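You operate a simulated robot arm through the tools that you are given. There is no shell and no other tool. Be economical: measure what you need, move in short steps, check, and stop when the job is done.

You run a simulated robot arm. Do the job below in one go: nothing can be reset, and whatever is moved stays where it is left.

## Task
Put the small square bag from the top of the long steel table on top of the white pack.

The check looks at the end state, three seconds after you hand in, the way a careful person would. Anything else that was tipped, shoved, dropped, spilled or broken makes it a failure.

## Robot
A 7-joint arm with a two-finger parallel gripper, fixed in place. Base frame: the origin is at the foot of the arm, x ahead of it, y to its left, z up; the work surface is at about z = 0.78. Lengths are in m, angles in rad, forces in N, time in s.
With the tool pointing down near the work surface it reaches from about 0.3 to 0.7 m from the base axis. Its first joint turns from -1.152 to 1.152 rad. Payload 1.57 kg.
The TCP is the grasp point between the finger pads, 0.03 m short of the fingertips. In the tool frame z runs along the fingers and y along their closing line. Largest opening 0.11 m; finger width 0.024, thickness 0.012; the body of the gripper, 0.048 by 0.112 m, starts 0.078 m behind the TCP.
Orientation is told as [roll, pitch, yaw] about the base's x, y, z axes, in that order, counted from this pose: with the fingers straight down and closing along the base's y, the tool's x points along the base's -x, its y along +y and its z along -z.

## Interface
- The arm moves only by the tool send_rows. Its argument "commands" is a list that holds one entry, the list of rows, each a list of 4 numbers: the shift along the base's x, y, z in m, then the turn about the base's z in rad. In form: [[[x, y, z, spin], ...]]. A call has 1 to 10 rows; each row is the pose to reach, as a shift and turn from the pose commanded when the call began. "grip" is the gripper command, from -1 (shut) to 1 (fully open), values between in proportion, set as the call begins (left out, the last holds). A row lasts 0.2 s, in which the tool goes at most 0.05 m and 0.15 rad; a call with a longer step from one row to the next is refused whole, and so is a gripper value outside its range. A pose out of reach is approached as far as the arm can. The call stops where the force on the tool passes 40 N (or 10 N more than at its start, if that is more) or the arm is blocked; 0.2 s more then pass. The fingers move at their own pace (about 0.108 m/s each) and stop on an object; they squeeze with about 34 N. The grip force told is the motor's: it shows also when the fingers shut on nothing. Time passes only in rows, and 0.2 s behind the last, so rows that repeat a pose let the fingers close. The reply holds the time, the measured pose of the TCP, the force on the tool along the base axes, the opening and the grip force, in the units named above and with some noise.
- Cameras (640 x 400 px; columns grow to the right, rows downward): "scene" is fixed at [0.1657, -0.4257, 1.3719]; the picture's right is [0.50, -0.86, 0.00], its down [-0.75, -0.44, -0.50] and it looks along [0.43, 0.25, -0.87] (base axes); focal length 295 px, centre (320, 200). "wrist" rides on the gripper at [0.07, 0.016, -0.141] in the tool frame; the picture's right is [-0.23, 0.97, 0.00], its down [-0.85, -0.20, -0.48] and it looks along [-0.47, -0.11, 0.88] (tool axes); focal length 222 px, centre (320, 200). There is no depth. A picture from a camera that has moved, and an enlarged one, comes with that camera's place and axes in the base frame and with its lens.
- camera(camera): a new picture of that camera. No time passes.
- close_up(camera, box): a new picture of the part [left, top, right, bottom] of that camera's present view, enlarged. No time passes.
- sign_off(): hands the job in; it is judged then, once.

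Go step by step. Nothing tells you positions but the pictures and the camera data: compare them with the known pose of the tool, close in by small moves and look again before you grip or let go. The budget is 90 turns and 42 pictures, counting those below and the enlarged ones. Unless the task says otherwise, let go and move clear before handing in, and close with one line.

The tools are called after "Emit:" as a command line: name --argument value ..., lists and objects as JSON in quotes. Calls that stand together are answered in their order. send_rows: Moves the arm, as the interface text tells. Its arguments: {"type":"object","properties":{"commands":{"type":"array","items":{"type":"array","items":{"type":"array","items":{"type":"number"}}}},"grip":{"type":"number"}},"required":["commands"]} The other tools are called the same way: camera (camera) takes a picture; close_up (camera, box) takes an enlarged picture of a part of a camera's view; sign_off () hands the job in.

At the start:

```text
time_s: 0.0
eef_pos: [0.3092, -0.3083, 1.0556]
ee_rot: [0.001, 0.0, 0.0]
wrist_force: [-0.1, -1.2, 0.5]
grip_width: 0.1101
grip_force: 0.1
```

scene: 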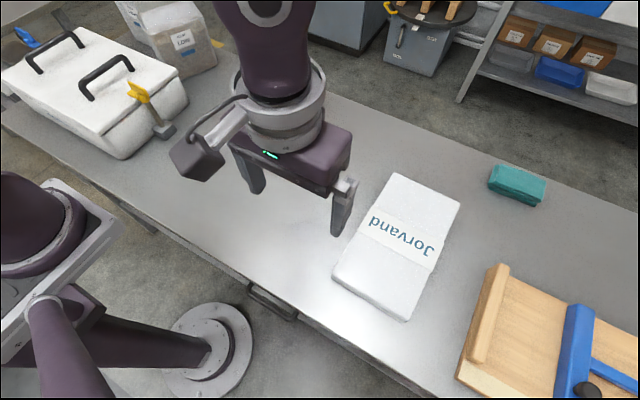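
wrist: 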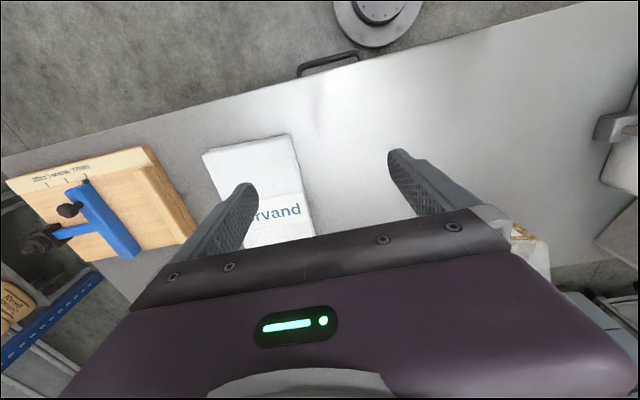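

I see the white pack "Jorvand" in the middle of the table and a teal block at the far right, which may be out of reach. I don't yet know which item is the bag, so I'll enlarge the views.

Emit:
close_up --camera "scene" --box '[320, 130, 640, 330]'

Emit:
close_up --camera "scene" --box '[0, 0, 320, 200]'

```text
2.00 times, centred on (480, 230) of scene
camera zoom: at [0.1657, -0.4257, 1.3719], right [0.5, -0.86, 0.0], down [-0.75, -0.44, -0.5], along [0.43, 0.25, -0.87], focal length 590 px, centre (0, 140)
```

zoom: 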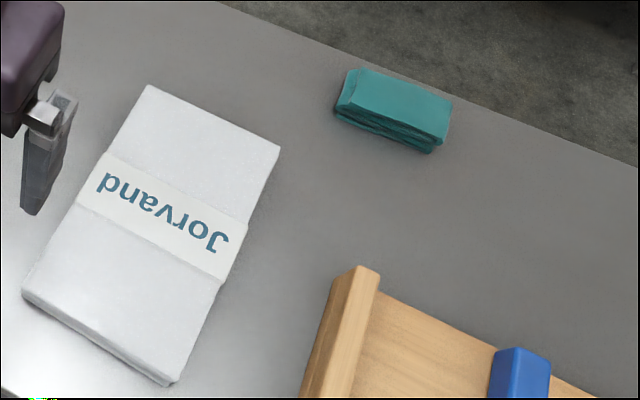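

```text
2.00 times, centred on (160, 100) of scene
camera zoom: at [0.1657, -0.4257, 1.3719], right [0.5, -0.86, 0.0], down [-0.75, -0.44, -0.5], along [0.43, 0.25, -0.87], focal length 590 px, centre (640, 400)
```

zoom: 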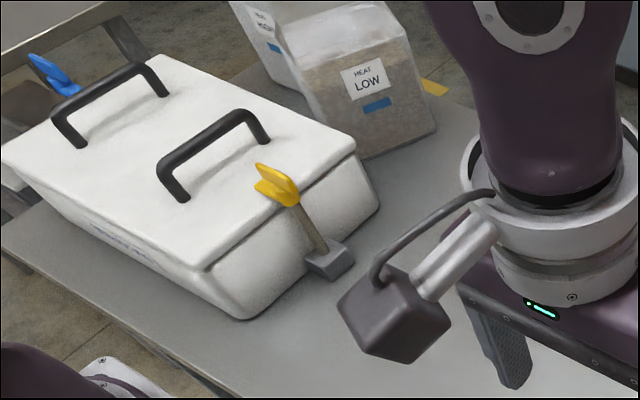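

The visible bags are the "HEAT LOW" one at the back left and perhaps another hidden behind the arm. I'll swing the arm aside to see what it covers.

Emit:
send_rows --commands '[[[0.02, -0.05, 0.02, 0], [0.04, -0.1, 0.04, 0], [0.06, -0.13, 0.06, 0], [0.08, -0.16, 0.08, 0], [0.08, -0.16, 0.08, 0]]]'

Emit:
camera --camera "scene"

Emit:
camera --camera "wrist"

```text
refused: row 1 steps farther than a row can; nothing moved
```

```text
37 pictures are left
```

scene: 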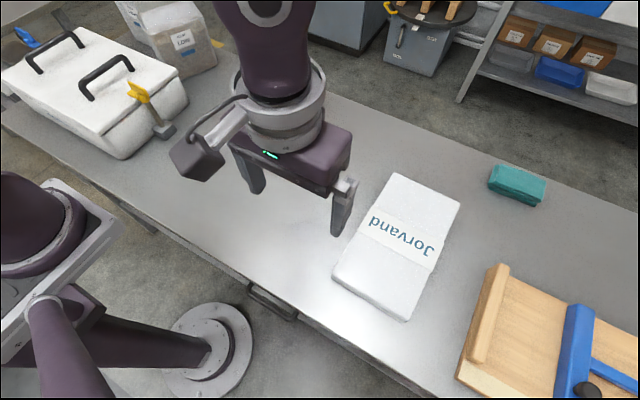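

```text
36 pictures are left
camera wrist: at [0.2391, -0.2921, 1.1966], right [0.23, 0.97, 0.0], down [0.85, -0.2, 0.48], along [0.47, -0.11, -0.88], focal length 222 px, centre (320, 200)
```

wrist: 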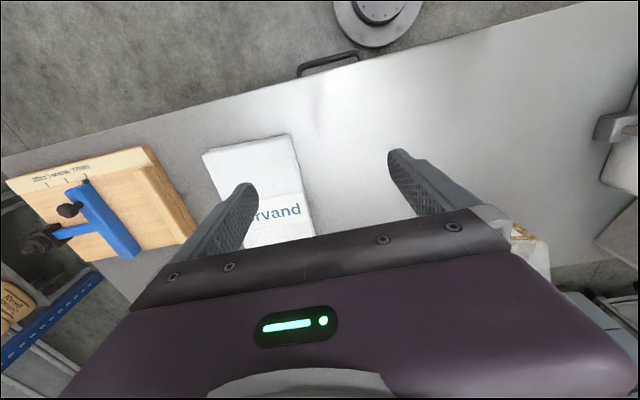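

The move was refused because its step was too long. The wrist view shows a whitish bag near (0.65, 0.08), which the scene view hides behind the arm, so I'll move aside in smaller steps.

Emit:
send_rows --commands '[[[0.015, -0.04, 0.01, 0], [0.03, -0.08, 0.02, 0], [0.045, -0.12, 0.03, 0], [0.06, -0.155, 0.04, 0], [0.06, -0.155, 0.04, 0]]]'

Emit:
camera --camera "scene"

```text
time_s: 1.2
eef_pos: [0.3699, -0.4631, 1.095]
ee_rot: [0.0, 0.001, -0.001]
wrist_force: [-0.2, 0.8, 0.7]
grip_width: 0.1097
grip_force: 0.0
```

```text
35 pictures are left
```

scene: 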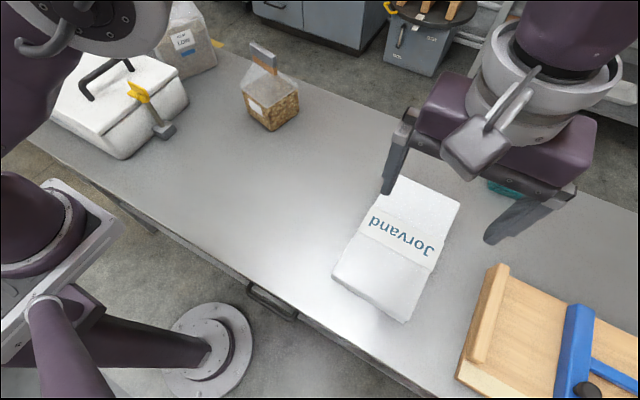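

Emit:
close_up --camera "scene" --box '[210, 20, 338, 150]'

Emit:
close_up --camera "scene" --box '[320, 160, 480, 330]'

```text
3.08 times, centred on (274, 85) of scene
camera zoom: at [0.1657, -0.4258, 1.3719], right [0.5, -0.86, 0.0], down [-0.75, -0.44, -0.5], along [0.43, 0.25, -0.87], focal length 908 px, centre (462, 554)
```

zoom: 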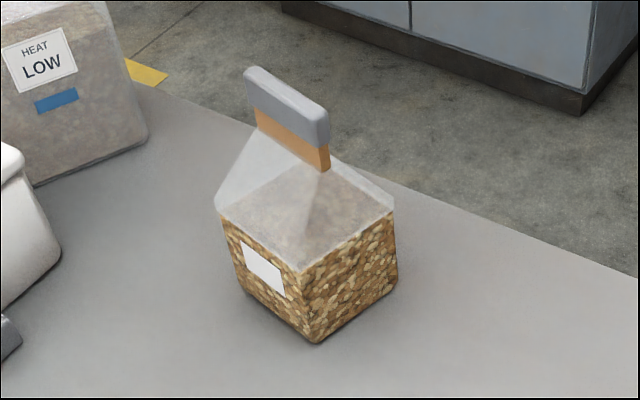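

```text
2.35 times, centred on (400, 245) of scene
camera zoom: at [0.1657, -0.4258, 1.3719], right [0.5, -0.86, 0.0], down [-0.75, -0.44, -0.5], along [0.43, 0.25, -0.87], focal length 694 px, centre (132, 94)
```

zoom: 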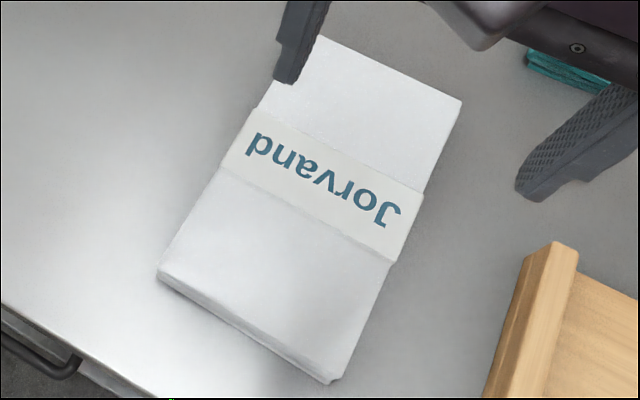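

The target is the grain-filled square bag with a clip on top. I put its base centre at about (0.634, -0.005), turned about -0.2 rad, with the clip roughly along y at z 0.92–0.97. The pack's centre is about (0.44, -0.45). I'll move above the bag and turn so the fingers close across the clip.

Emit:
send_rows --commands '[[[0.019, 0.033, 0, 0.096], [0.038, 0.066, 0, 0.192], [0.057, 0.099, 0, 0.288], [0.076, 0.132, 0, 0.384], [0.095, 0.165, 0, 0.48], [0.114, 0.198, 0, 0.576], [0.132, 0.229, 0, 0.67]]]'

Emit:
send_rows --commands '[[[0.019, 0.033, 0, 0.096], [0.038, 0.066, 0, 0.192], [0.057, 0.099, 0, 0.288], [0.076, 0.132, 0, 0.384], [0.095, 0.165, 0, 0.48], [0.114, 0.198, 0, 0.576], [0.132, 0.229, 0, 0.67], [0.132, 0.229, 0, 0.67]]]'

Emit:
camera --camera "wrist"

Emit:
camera --camera "scene"

```text
time_s: 2.8
eef_pos: [0.5034, -0.2344, 1.0965]
ee_rot: [-0.002, 0.001, 0.673]
wrist_force: [-0.4, -0.3, -0.5]
grip_width: 0.1101
grip_force: 0.1
```

```text
time_s: 4.6
eef_pos: [0.6348, -0.0041, 1.0942]
ee_rot: [0.0, 0.0, 1.341]
wrist_force: [-0.7, -0.6, 0.4]
grip_width: 0.11
grip_force: 0.1
```

```text
32 pictures are left
camera wrist: at [0.6015, -0.0694, 1.2364], right [-0.9, 0.44, 0.0], down [0.39, 0.79, 0.48], along [0.21, 0.43, -0.88], focal length 222 px, centre (320, 200)
```

wrist: 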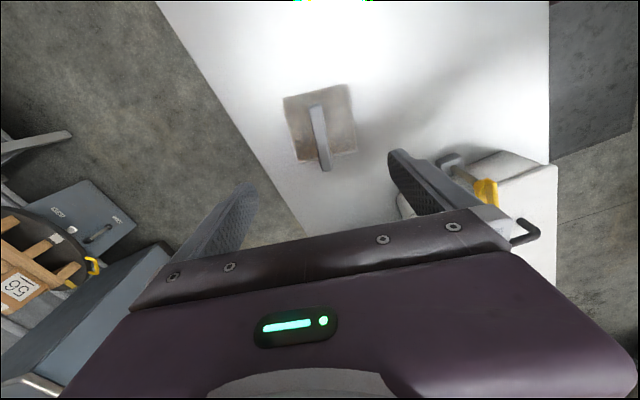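

```text
31 pictures are left
```

scene: 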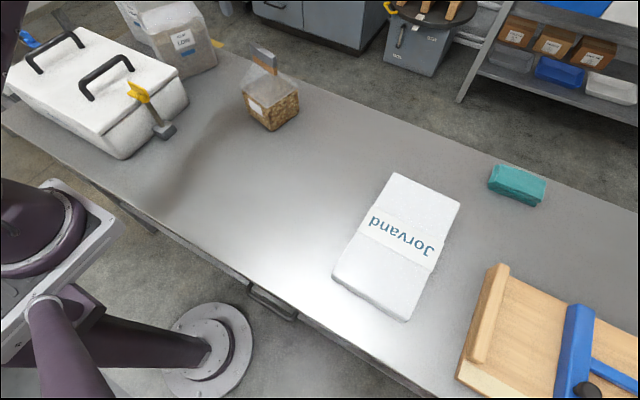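

The gripper is above the bag. I'll enlarge the wrist view to check where the clip is and which way it runs.

Emit:
close_up --camera "wrist" --box '[240, 60, 400, 200]'

```text
2.86 times, centred on (320, 130) of wrist
camera zoom: at [0.6015, -0.0694, 1.2364], right [-0.9, 0.44, 0.0], down [0.39, 0.79, 0.48], along [0.21, 0.43, -0.88], focal length 635 px, centre (320, 400)
```

zoom: 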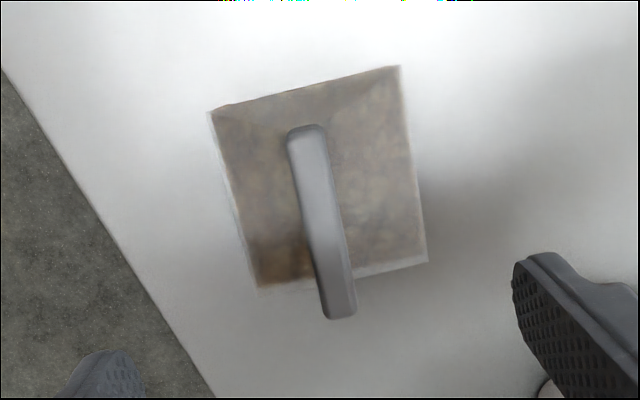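

The clip centre is about (0.627, -0.013) with yaw about -0.26. I'll align to it and come down until the pads straddle the clip.

Emit:
send_rows --commands '[[[-0.008, -0.009, -0.02, -0.03], [-0.008, -0.009, -0.05, -0.03], [-0.008, -0.009, -0.08, -0.03], [-0.008, -0.009, -0.11, -0.03], [-0.008, -0.009, -0.13, -0.03], [-0.008, -0.009, -0.143, -0.03], [-0.008, -0.009, -0.143, -0.03]]]'

Emit:
camera --camera "wrist"

Emit:
close_up --camera "scene" --box '[190, 0, 350, 150]'

```text
time_s: 6.2
eef_pos: [0.6256, -0.0142, 0.9525]
ee_rot: [0.001, -0.001, 1.31]
wrist_force: [0.0, 0.0, -0.4]
grip_width: 0.1101
grip_force: 0.1
```

```text
29 pictures are left
camera wrist: at [0.5912, -0.0775, 1.093], right [-0.88, 0.47, 0.0], down [0.41, 0.78, 0.48], along [0.23, 0.42, -0.88], focal length 222 px, centre (320, 200)
```

wrist: 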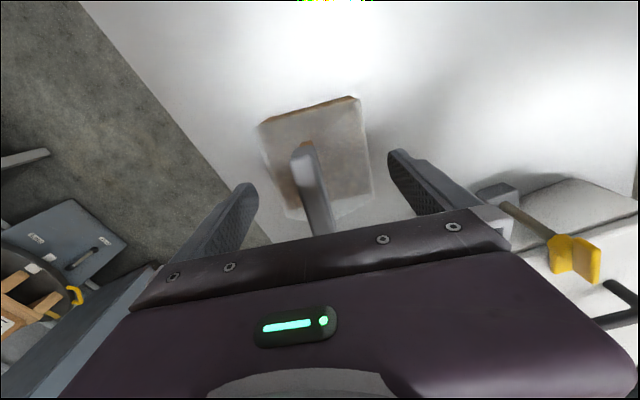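

```text
2.67 times, centred on (270, 75) of scene
camera zoom: at [0.1657, -0.4257, 1.3719], right [0.5, -0.86, 0.0], down [-0.75, -0.44, -0.5], along [0.43, 0.25, -0.87], focal length 786 px, centre (453, 533)
```

zoom: 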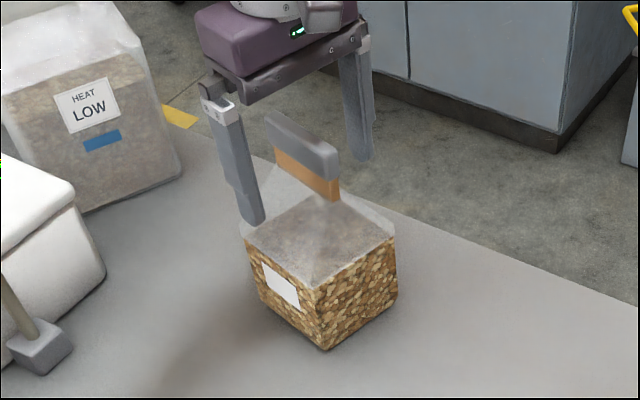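

The fingers straddle the clip evenly. I'll lower 8 mm more and close.

Emit:
send_rows --commands '[[[0, 0, -0.008, 0], [0, 0, -0.008, 0]]]'

Emit:
send_rows --commands '[[[0, 0, 0, 0], [0, 0, 0, 0], [0, 0, 0, 0], [0, 0, 0, 0], [0, 0, 0, 0]]]' --grip -1

Emit:
close_up --camera "scene" --box '[190, 0, 350, 150]'

```text
time_s: 6.8
eef_pos: [0.6268, -0.0136, 0.9438]
ee_rot: [-0.003, -0.001, 1.31]
wrist_force: [-0.2, 0.2, -0.5]
grip_width: 0.1099
grip_force: 0.0
```

```text
time_s: 8.0
eef_pos: [0.6264, -0.0147, 0.9462]
ee_rot: [-0.005, -0.001, 1.31]
wrist_force: [0.6, -2.8, 35.1]
grip_width: 0.0329
grip_force: 34.0
```

```text
2.67 times, centred on (270, 75) of scene
camera zoom: at [0.1651, -0.4258, 1.372], right [0.5, -0.86, 0.0], down [-0.75, -0.44, -0.5], along [0.43, 0.25, -0.87], focal length 786 px, centre (453, 533)
```

zoom: 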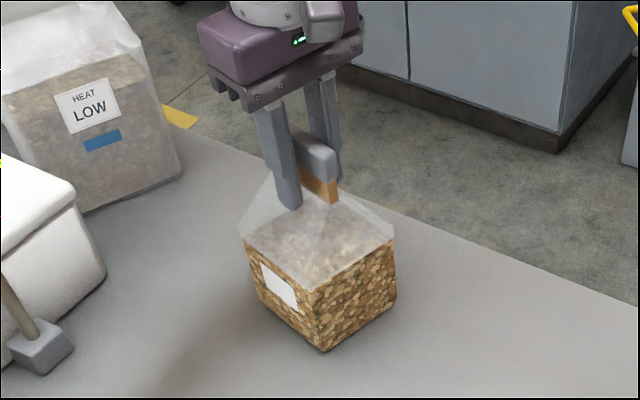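

The tips shut on the sloped bag below the clip: the opening is 0.033 m with a 35 N upward push. I'll reopen, rise 2 cm and grip only the clip.

Emit:
send_rows --commands '[[[0, 0, 0, 0], [0, 0, 0.01, 0], [0, 0, 0.022, 0], [0, 0, 0.022, 0]]]' --grip 0.3

Emit:
close_up --camera "scene" --box '[190, 0, 350, 150]'

```text
time_s: 9.0
eef_pos: [0.6261, -0.0136, 0.9661]
ee_rot: [0.0, -0.001, 1.311]
wrist_force: [0.4, -0.4, -0.1]
grip_width: 0.0716
grip_force: 0.0
```

```text
2.67 times, centred on (270, 75) of scene
camera zoom: at [0.1657, -0.4257, 1.3719], right [0.5, -0.86, 0.0], down [-0.75, -0.44, -0.5], along [0.43, 0.25, -0.87], focal length 786 px, centre (453, 533)
```

zoom: 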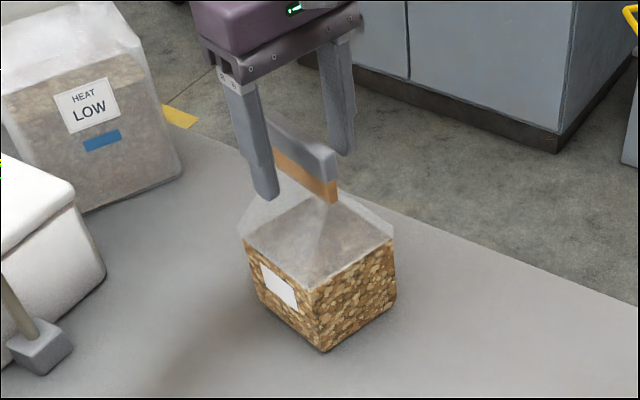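

The bag is undisturbed and the tips are now at about z 0.936, level with the clip. I'll close again.

Emit:
send_rows --commands '[[[0, 0, 0, 0], [0, 0, 0, 0], [0, 0, 0, 0], [0, 0, 0, 0]]]' --grip -1

Emit:
close_up --camera "scene" --box '[190, 0, 350, 150]'

```text
time_s: 10.0
eef_pos: [0.6257, -0.0133, 0.966]
ee_rot: [-0.002, 0.001, 1.31]
wrist_force: [2.1, -0.4, 1.8]
grip_width: 0.0156
grip_force: 31.6
```

```text
2.67 times, centred on (270, 75) of scene
camera zoom: at [0.1657, -0.4257, 1.3719], right [0.5, -0.86, 0.0], down [-0.75, -0.44, -0.5], along [0.43, 0.25, -0.87], focal length 786 px, centre (453, 533)
```

zoom: 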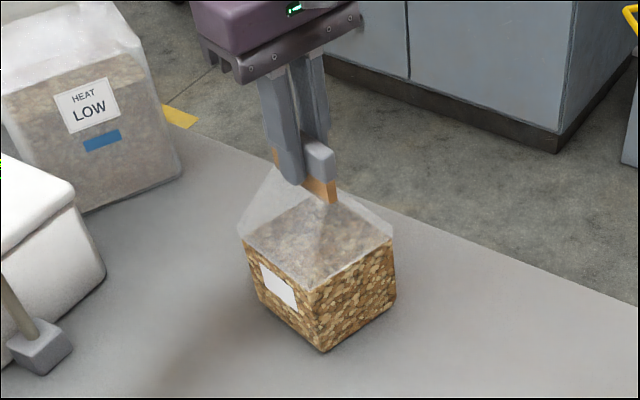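

The fingers hold the clip firmly at 0.016 m. I'll lift gently and check.

Emit:
send_rows --commands '[[[0, 0, 0.01, 0], [0, 0, 0.02, 0], [0, 0, 0.035, 0], [0, 0, 0.05, 0], [0, 0, 0.07, 0], [0, 0, 0.09, 0], [0, 0, 0.09, 0]]]'

Emit:
close_up --camera "scene" --box '[190, 0, 350, 150]'

```text
time_s: 11.6
eef_pos: [0.6259, -0.0146, 1.0558]
ee_rot: [-0.001, 0.003, 1.312]
wrist_force: [0.4, -0.3, -4.2]
grip_width: 0.0156
grip_force: 31.5
```

```text
2.67 times, centred on (270, 75) of scene
camera zoom: at [0.1658, -0.4257, 1.3719], right [0.5, -0.86, 0.0], down [-0.75, -0.44, -0.5], along [0.43, 0.25, -0.87], focal length 786 px, centre (453, 533)
```

zoom: 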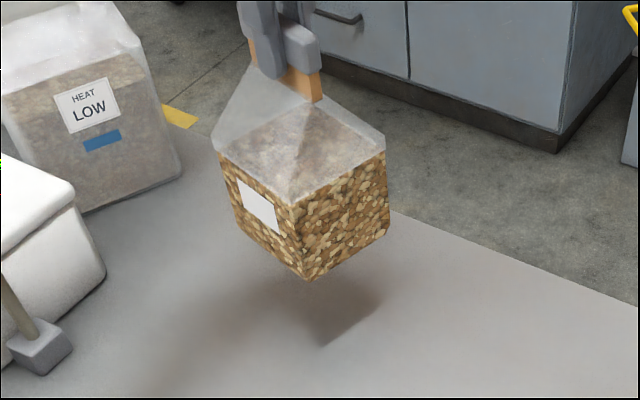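

The bag hangs level with its bottom at about z 0.87. I'll carry it over the pack, turning it to line up with the pack.

Emit:
send_rows --commands '[[[-0.008, -0.02, 0.005, 0.01], [-0.02, -0.048, 0.01, 0.02], [-0.033, -0.078, 0.015, 0.035], [-0.046, -0.109, 0.02, 0.05], [-0.059, -0.14, 0.02, 0.065], [-0.072, -0.171, 0.02, 0.08], [-0.084, -0.2, 0.02, 0.095], [-0.092, -0.218, 0.02, 0.105]]]'

Emit:
send_rows --commands '[[[-0.008, -0.02, 0, 0.01], [-0.02, -0.048, 0, 0.02], [-0.033, -0.078, 0, 0.035], [-0.046, -0.109, 0, 0.05], [-0.059, -0.14, 0, 0.065], [-0.072, -0.171, 0, 0.08], [-0.084, -0.2, 0, 0.095], [-0.091, -0.216, 0, 0.105], [-0.091, -0.216, 0, 0.105], [-0.091, -0.216, 0, 0.105]]]'

Emit:
camera --camera "scene"

Emit:
camera --camera "wrist"

```text
time_s: 13.4
eef_pos: [0.5347, -0.2328, 1.0764]
ee_rot: [-0.001, 0.0, 1.416]
wrist_force: [1.3, -0.3, -5.0]
grip_width: 0.0157
grip_force: 31.5
```

```text
time_s: 15.6
eef_pos: [0.4449, -0.4401, 1.0734]
ee_rot: [0.011, -0.009, 1.525]
wrist_force: [0.2, -0.2, -4.5]
grip_width: 0.016
grip_force: 30.9
out of reach, approached as far as the arm can: row 8
```

```text
23 pictures are left
```

scene: 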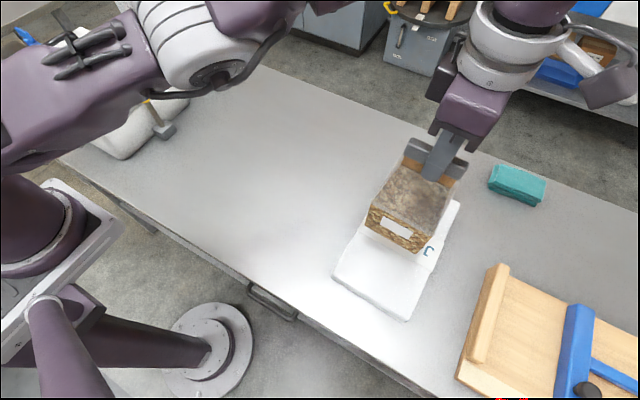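

```text
22 pictures are left
camera wrist: at [0.4254, -0.5114, 1.2147], right [-0.96, 0.27, 0.01], down [0.24, 0.84, 0.48], along [0.12, 0.47, -0.88], focal length 222 px, centre (320, 200)
```

wrist: 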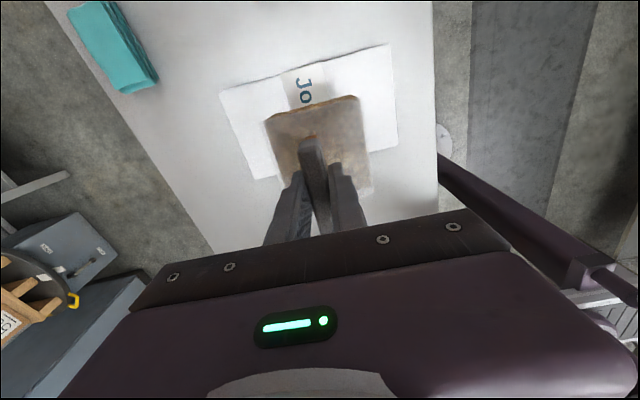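

The pack spans roughly x 0.31–0.58 and y -0.53 to -0.37, with its centre at about (0.446, -0.448). The bag is nearly over it, but the wrist hit its reach limit, so I'll ease the spin back and start down.

Emit:
send_rows --commands '[[[0.001, 0.002, 0, -0.04], [0.002, 0.002, 0, -0.09], [0.002, 0.002, 0, -0.09], [0.002, 0.002, -0.01, -0.09], [0.002, 0.002, -0.02, -0.09], [0.002, 0.002, -0.02, -0.09]]]'

Emit:
camera --camera "scene"

```text
time_s: 17.0
eef_pos: [0.4449, -0.4459, 1.0565]
ee_rot: [-0.002, -0.001, 1.431]
wrist_force: [-0.4, -0.2, -3.3]
grip_width: 0.0158
grip_force: 31.2
```

```text
21 pictures are left
```

scene: 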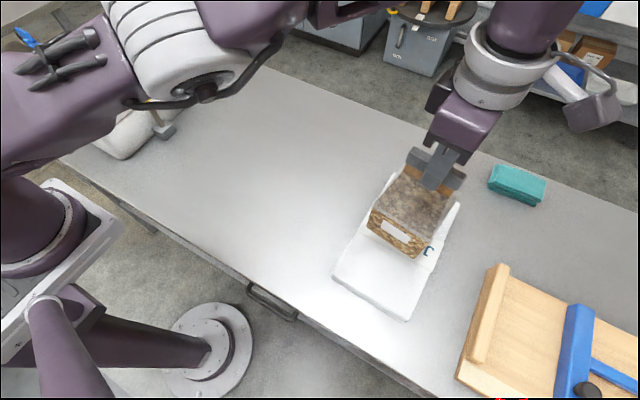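

The pose is now met exactly at (0.445, -0.446). The grasp was at z 0.966 with the bag on the table, so I expect contact near z 0.99–1.01. I'll lower slowly and watch the force.

Emit:
send_rows --commands '[[[0, 0, -0.01, 0], [0, 0, -0.02, 0], [0, 0, -0.028, 0], [0, 0, -0.034, 0], [0, 0, -0.038, 0], [0, 0, -0.042, 0], [0, 0, -0.042, 0]]]'

Emit:
close_up --camera "scene" --box '[310, 130, 500, 330]'

```text
time_s: 18.6
eef_pos: [0.4447, -0.4459, 1.0137]
ee_rot: [-0.003, 0.0, 1.433]
wrist_force: [0.0, 0.4, -4.1]
grip_width: 0.0157
grip_force: 31.4
```

```text
2.00 times, centred on (405, 230) of scene
camera zoom: at [0.1658, -0.4258, 1.3719], right [0.5, -0.86, 0.0], down [-0.75, -0.44, -0.5], along [0.43, 0.25, -0.87], focal length 590 px, centre (150, 140)
```

zoom: 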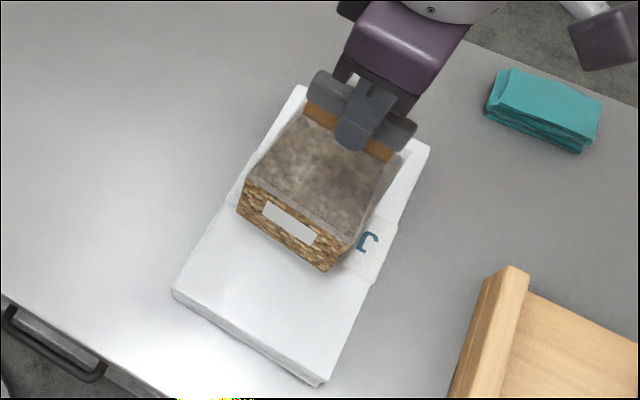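

The bag sits about 1 cm left of the pack's mid-line. I'll shift it slightly to -y and keep lowering to contact.

Emit:
send_rows --commands '[[[0, -0.004, 0, 0], [0, -0.008, 0, 0], [0, -0.008, -0.003, 0], [0, -0.008, -0.006, 0], [0, -0.008, -0.009, 0], [0, -0.008, -0.012, 0], [0, -0.008, -0.012, 0]]]'

```text
time_s: 20.2
eef_pos: [0.445, -0.4543, 1.0026]
ee_rot: [0.0, 0.0, 1.429]
wrist_force: [-0.2, -0.9, -1.8]
grip_width: 0.016
grip_force: 31.5
```

The downward load may be starting to ease. I'll lower a few millimetres more.

Emit:
send_rows --commands '[[[0, 0, -0.002, 0], [0, 0, -0.003, 0], [0, 0, -0.003, 0]]]'

Emit:
close_up --camera "scene" --box '[310, 130, 500, 330]'

```text
time_s: 21.0
eef_pos: [0.4442, -0.4548, 1.0016]
ee_rot: [-0.003, 0.004, 1.431]
wrist_force: [0.1, 4.3, 32.2]
grip_width: 0.0156
grip_force: 31.7
```

```text
2.00 times, centred on (405, 230) of scene
camera zoom: at [0.1652, -0.4252, 1.3722], right [0.5, -0.86, 0.0], down [-0.75, -0.44, -0.5], along [0.43, 0.25, -0.87], focal length 590 px, centre (150, 140)
```

zoom: 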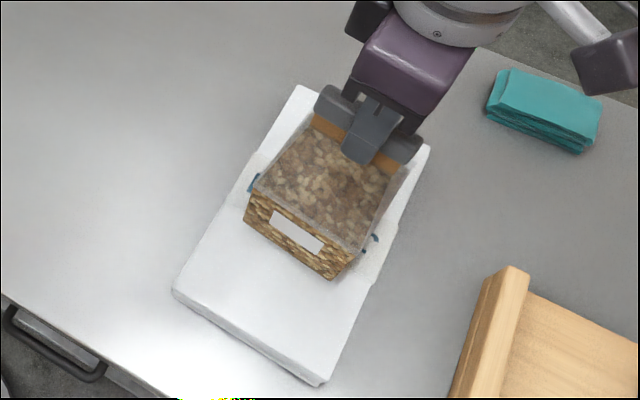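

The bag is resting on the pack, pressing at 32 N. I'll ease up 2 mm, then open the fingers.

Emit:
send_rows --commands '[[[0, 0, 0.002, 0], [0, 0, 0.002, 0]]]'

Emit:
send_rows --commands '[[[0, 0, 0, 0], [0, 0, 0, 0], [0, 0, 0, 0]]]' --grip 0.2

Emit:
camera --camera "wrist"

Emit:
close_up --camera "scene" --box '[310, 130, 500, 330]'

```text
time_s: 21.6
eef_pos: [0.4439, -0.4549, 1.0013]
ee_rot: [-0.003, 0.002, 1.429]
wrist_force: [1.9, -3.5, 15.6]
grip_width: 0.0159
grip_force: 31.0
```

```text
time_s: 22.4
eef_pos: [0.446, -0.4553, 1.0007]
ee_rot: [-0.001, 0.0, 1.43]
wrist_force: [0.4, -0.8, -0.1]
grip_width: 0.0661
grip_force: 0.1
```

```text
18 pictures are left
camera wrist: at [0.4181, -0.5214, 1.1424], right [-0.93, 0.36, 0.0], down [0.32, 0.82, 0.48], along [0.17, 0.45, -0.88], focal length 222 px, centre (320, 200)
```

wrist: 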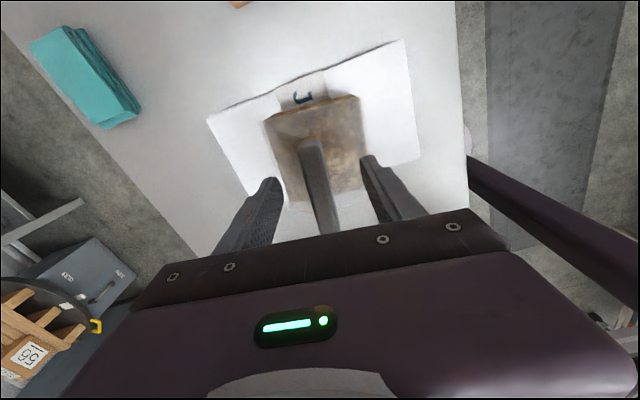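

```text
2.00 times, centred on (405, 230) of scene
camera zoom: at [0.1657, -0.4257, 1.3719], right [0.5, -0.86, 0.0], down [-0.75, -0.44, -0.5], along [0.43, 0.25, -0.87], focal length 590 px, centre (150, 140)
```

zoom: 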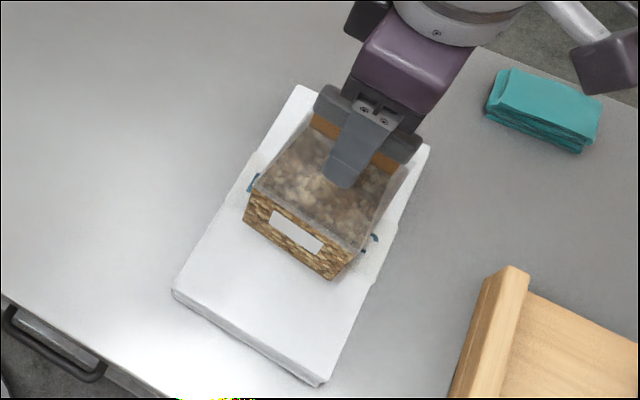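

The bag stands freely on the pack and the fingers are clear of the clip. I'll go straight up and then aside.

Emit:
send_rows --commands '[[[0, 0, 0.02, 0], [0, 0, 0.05, 0], [0, 0, 0.085, 0], [-0.01, 0.03, 0.1, -0.05], [-0.03, 0.07, 0.1, -0.1], [-0.05, 0.11, 0.1, -0.15], [-0.07, 0.15, 0.1, -0.2], [-0.09, 0.19, 0.1, -0.25], [-0.09, 0.19, 0.1, -0.25]]]'

Emit:
camera --camera "scene"

```text
time_s: 24.4
eef_pos: [0.3547, -0.2655, 1.1019]
ee_rot: [0.0, -0.001, 1.181]
wrist_force: [-0.7, -0.1, 0.2]
grip_width: 0.066
grip_force: 0.1
out of reach, approached as far as the arm can: row 3
```

```text
16 pictures are left
```

scene: 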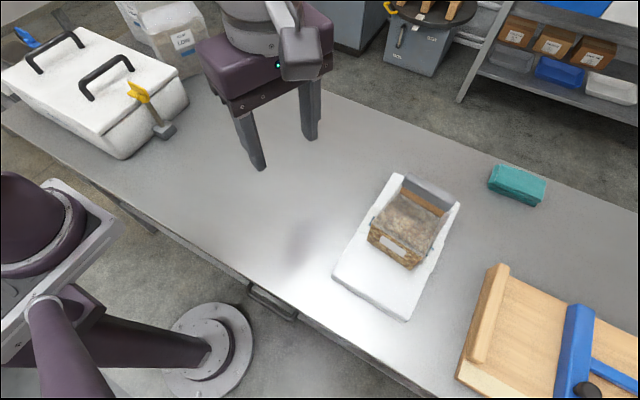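

The bag stands upright and well supported on the white pack. Nothing else has moved and the arm is clear, so I'll hand in.

Emit:
sign_off

```text
The job is handed in.
```

The small square bag is standing upright on top of the white pack, the gripper has let go and moved clear, and the job is handed in.
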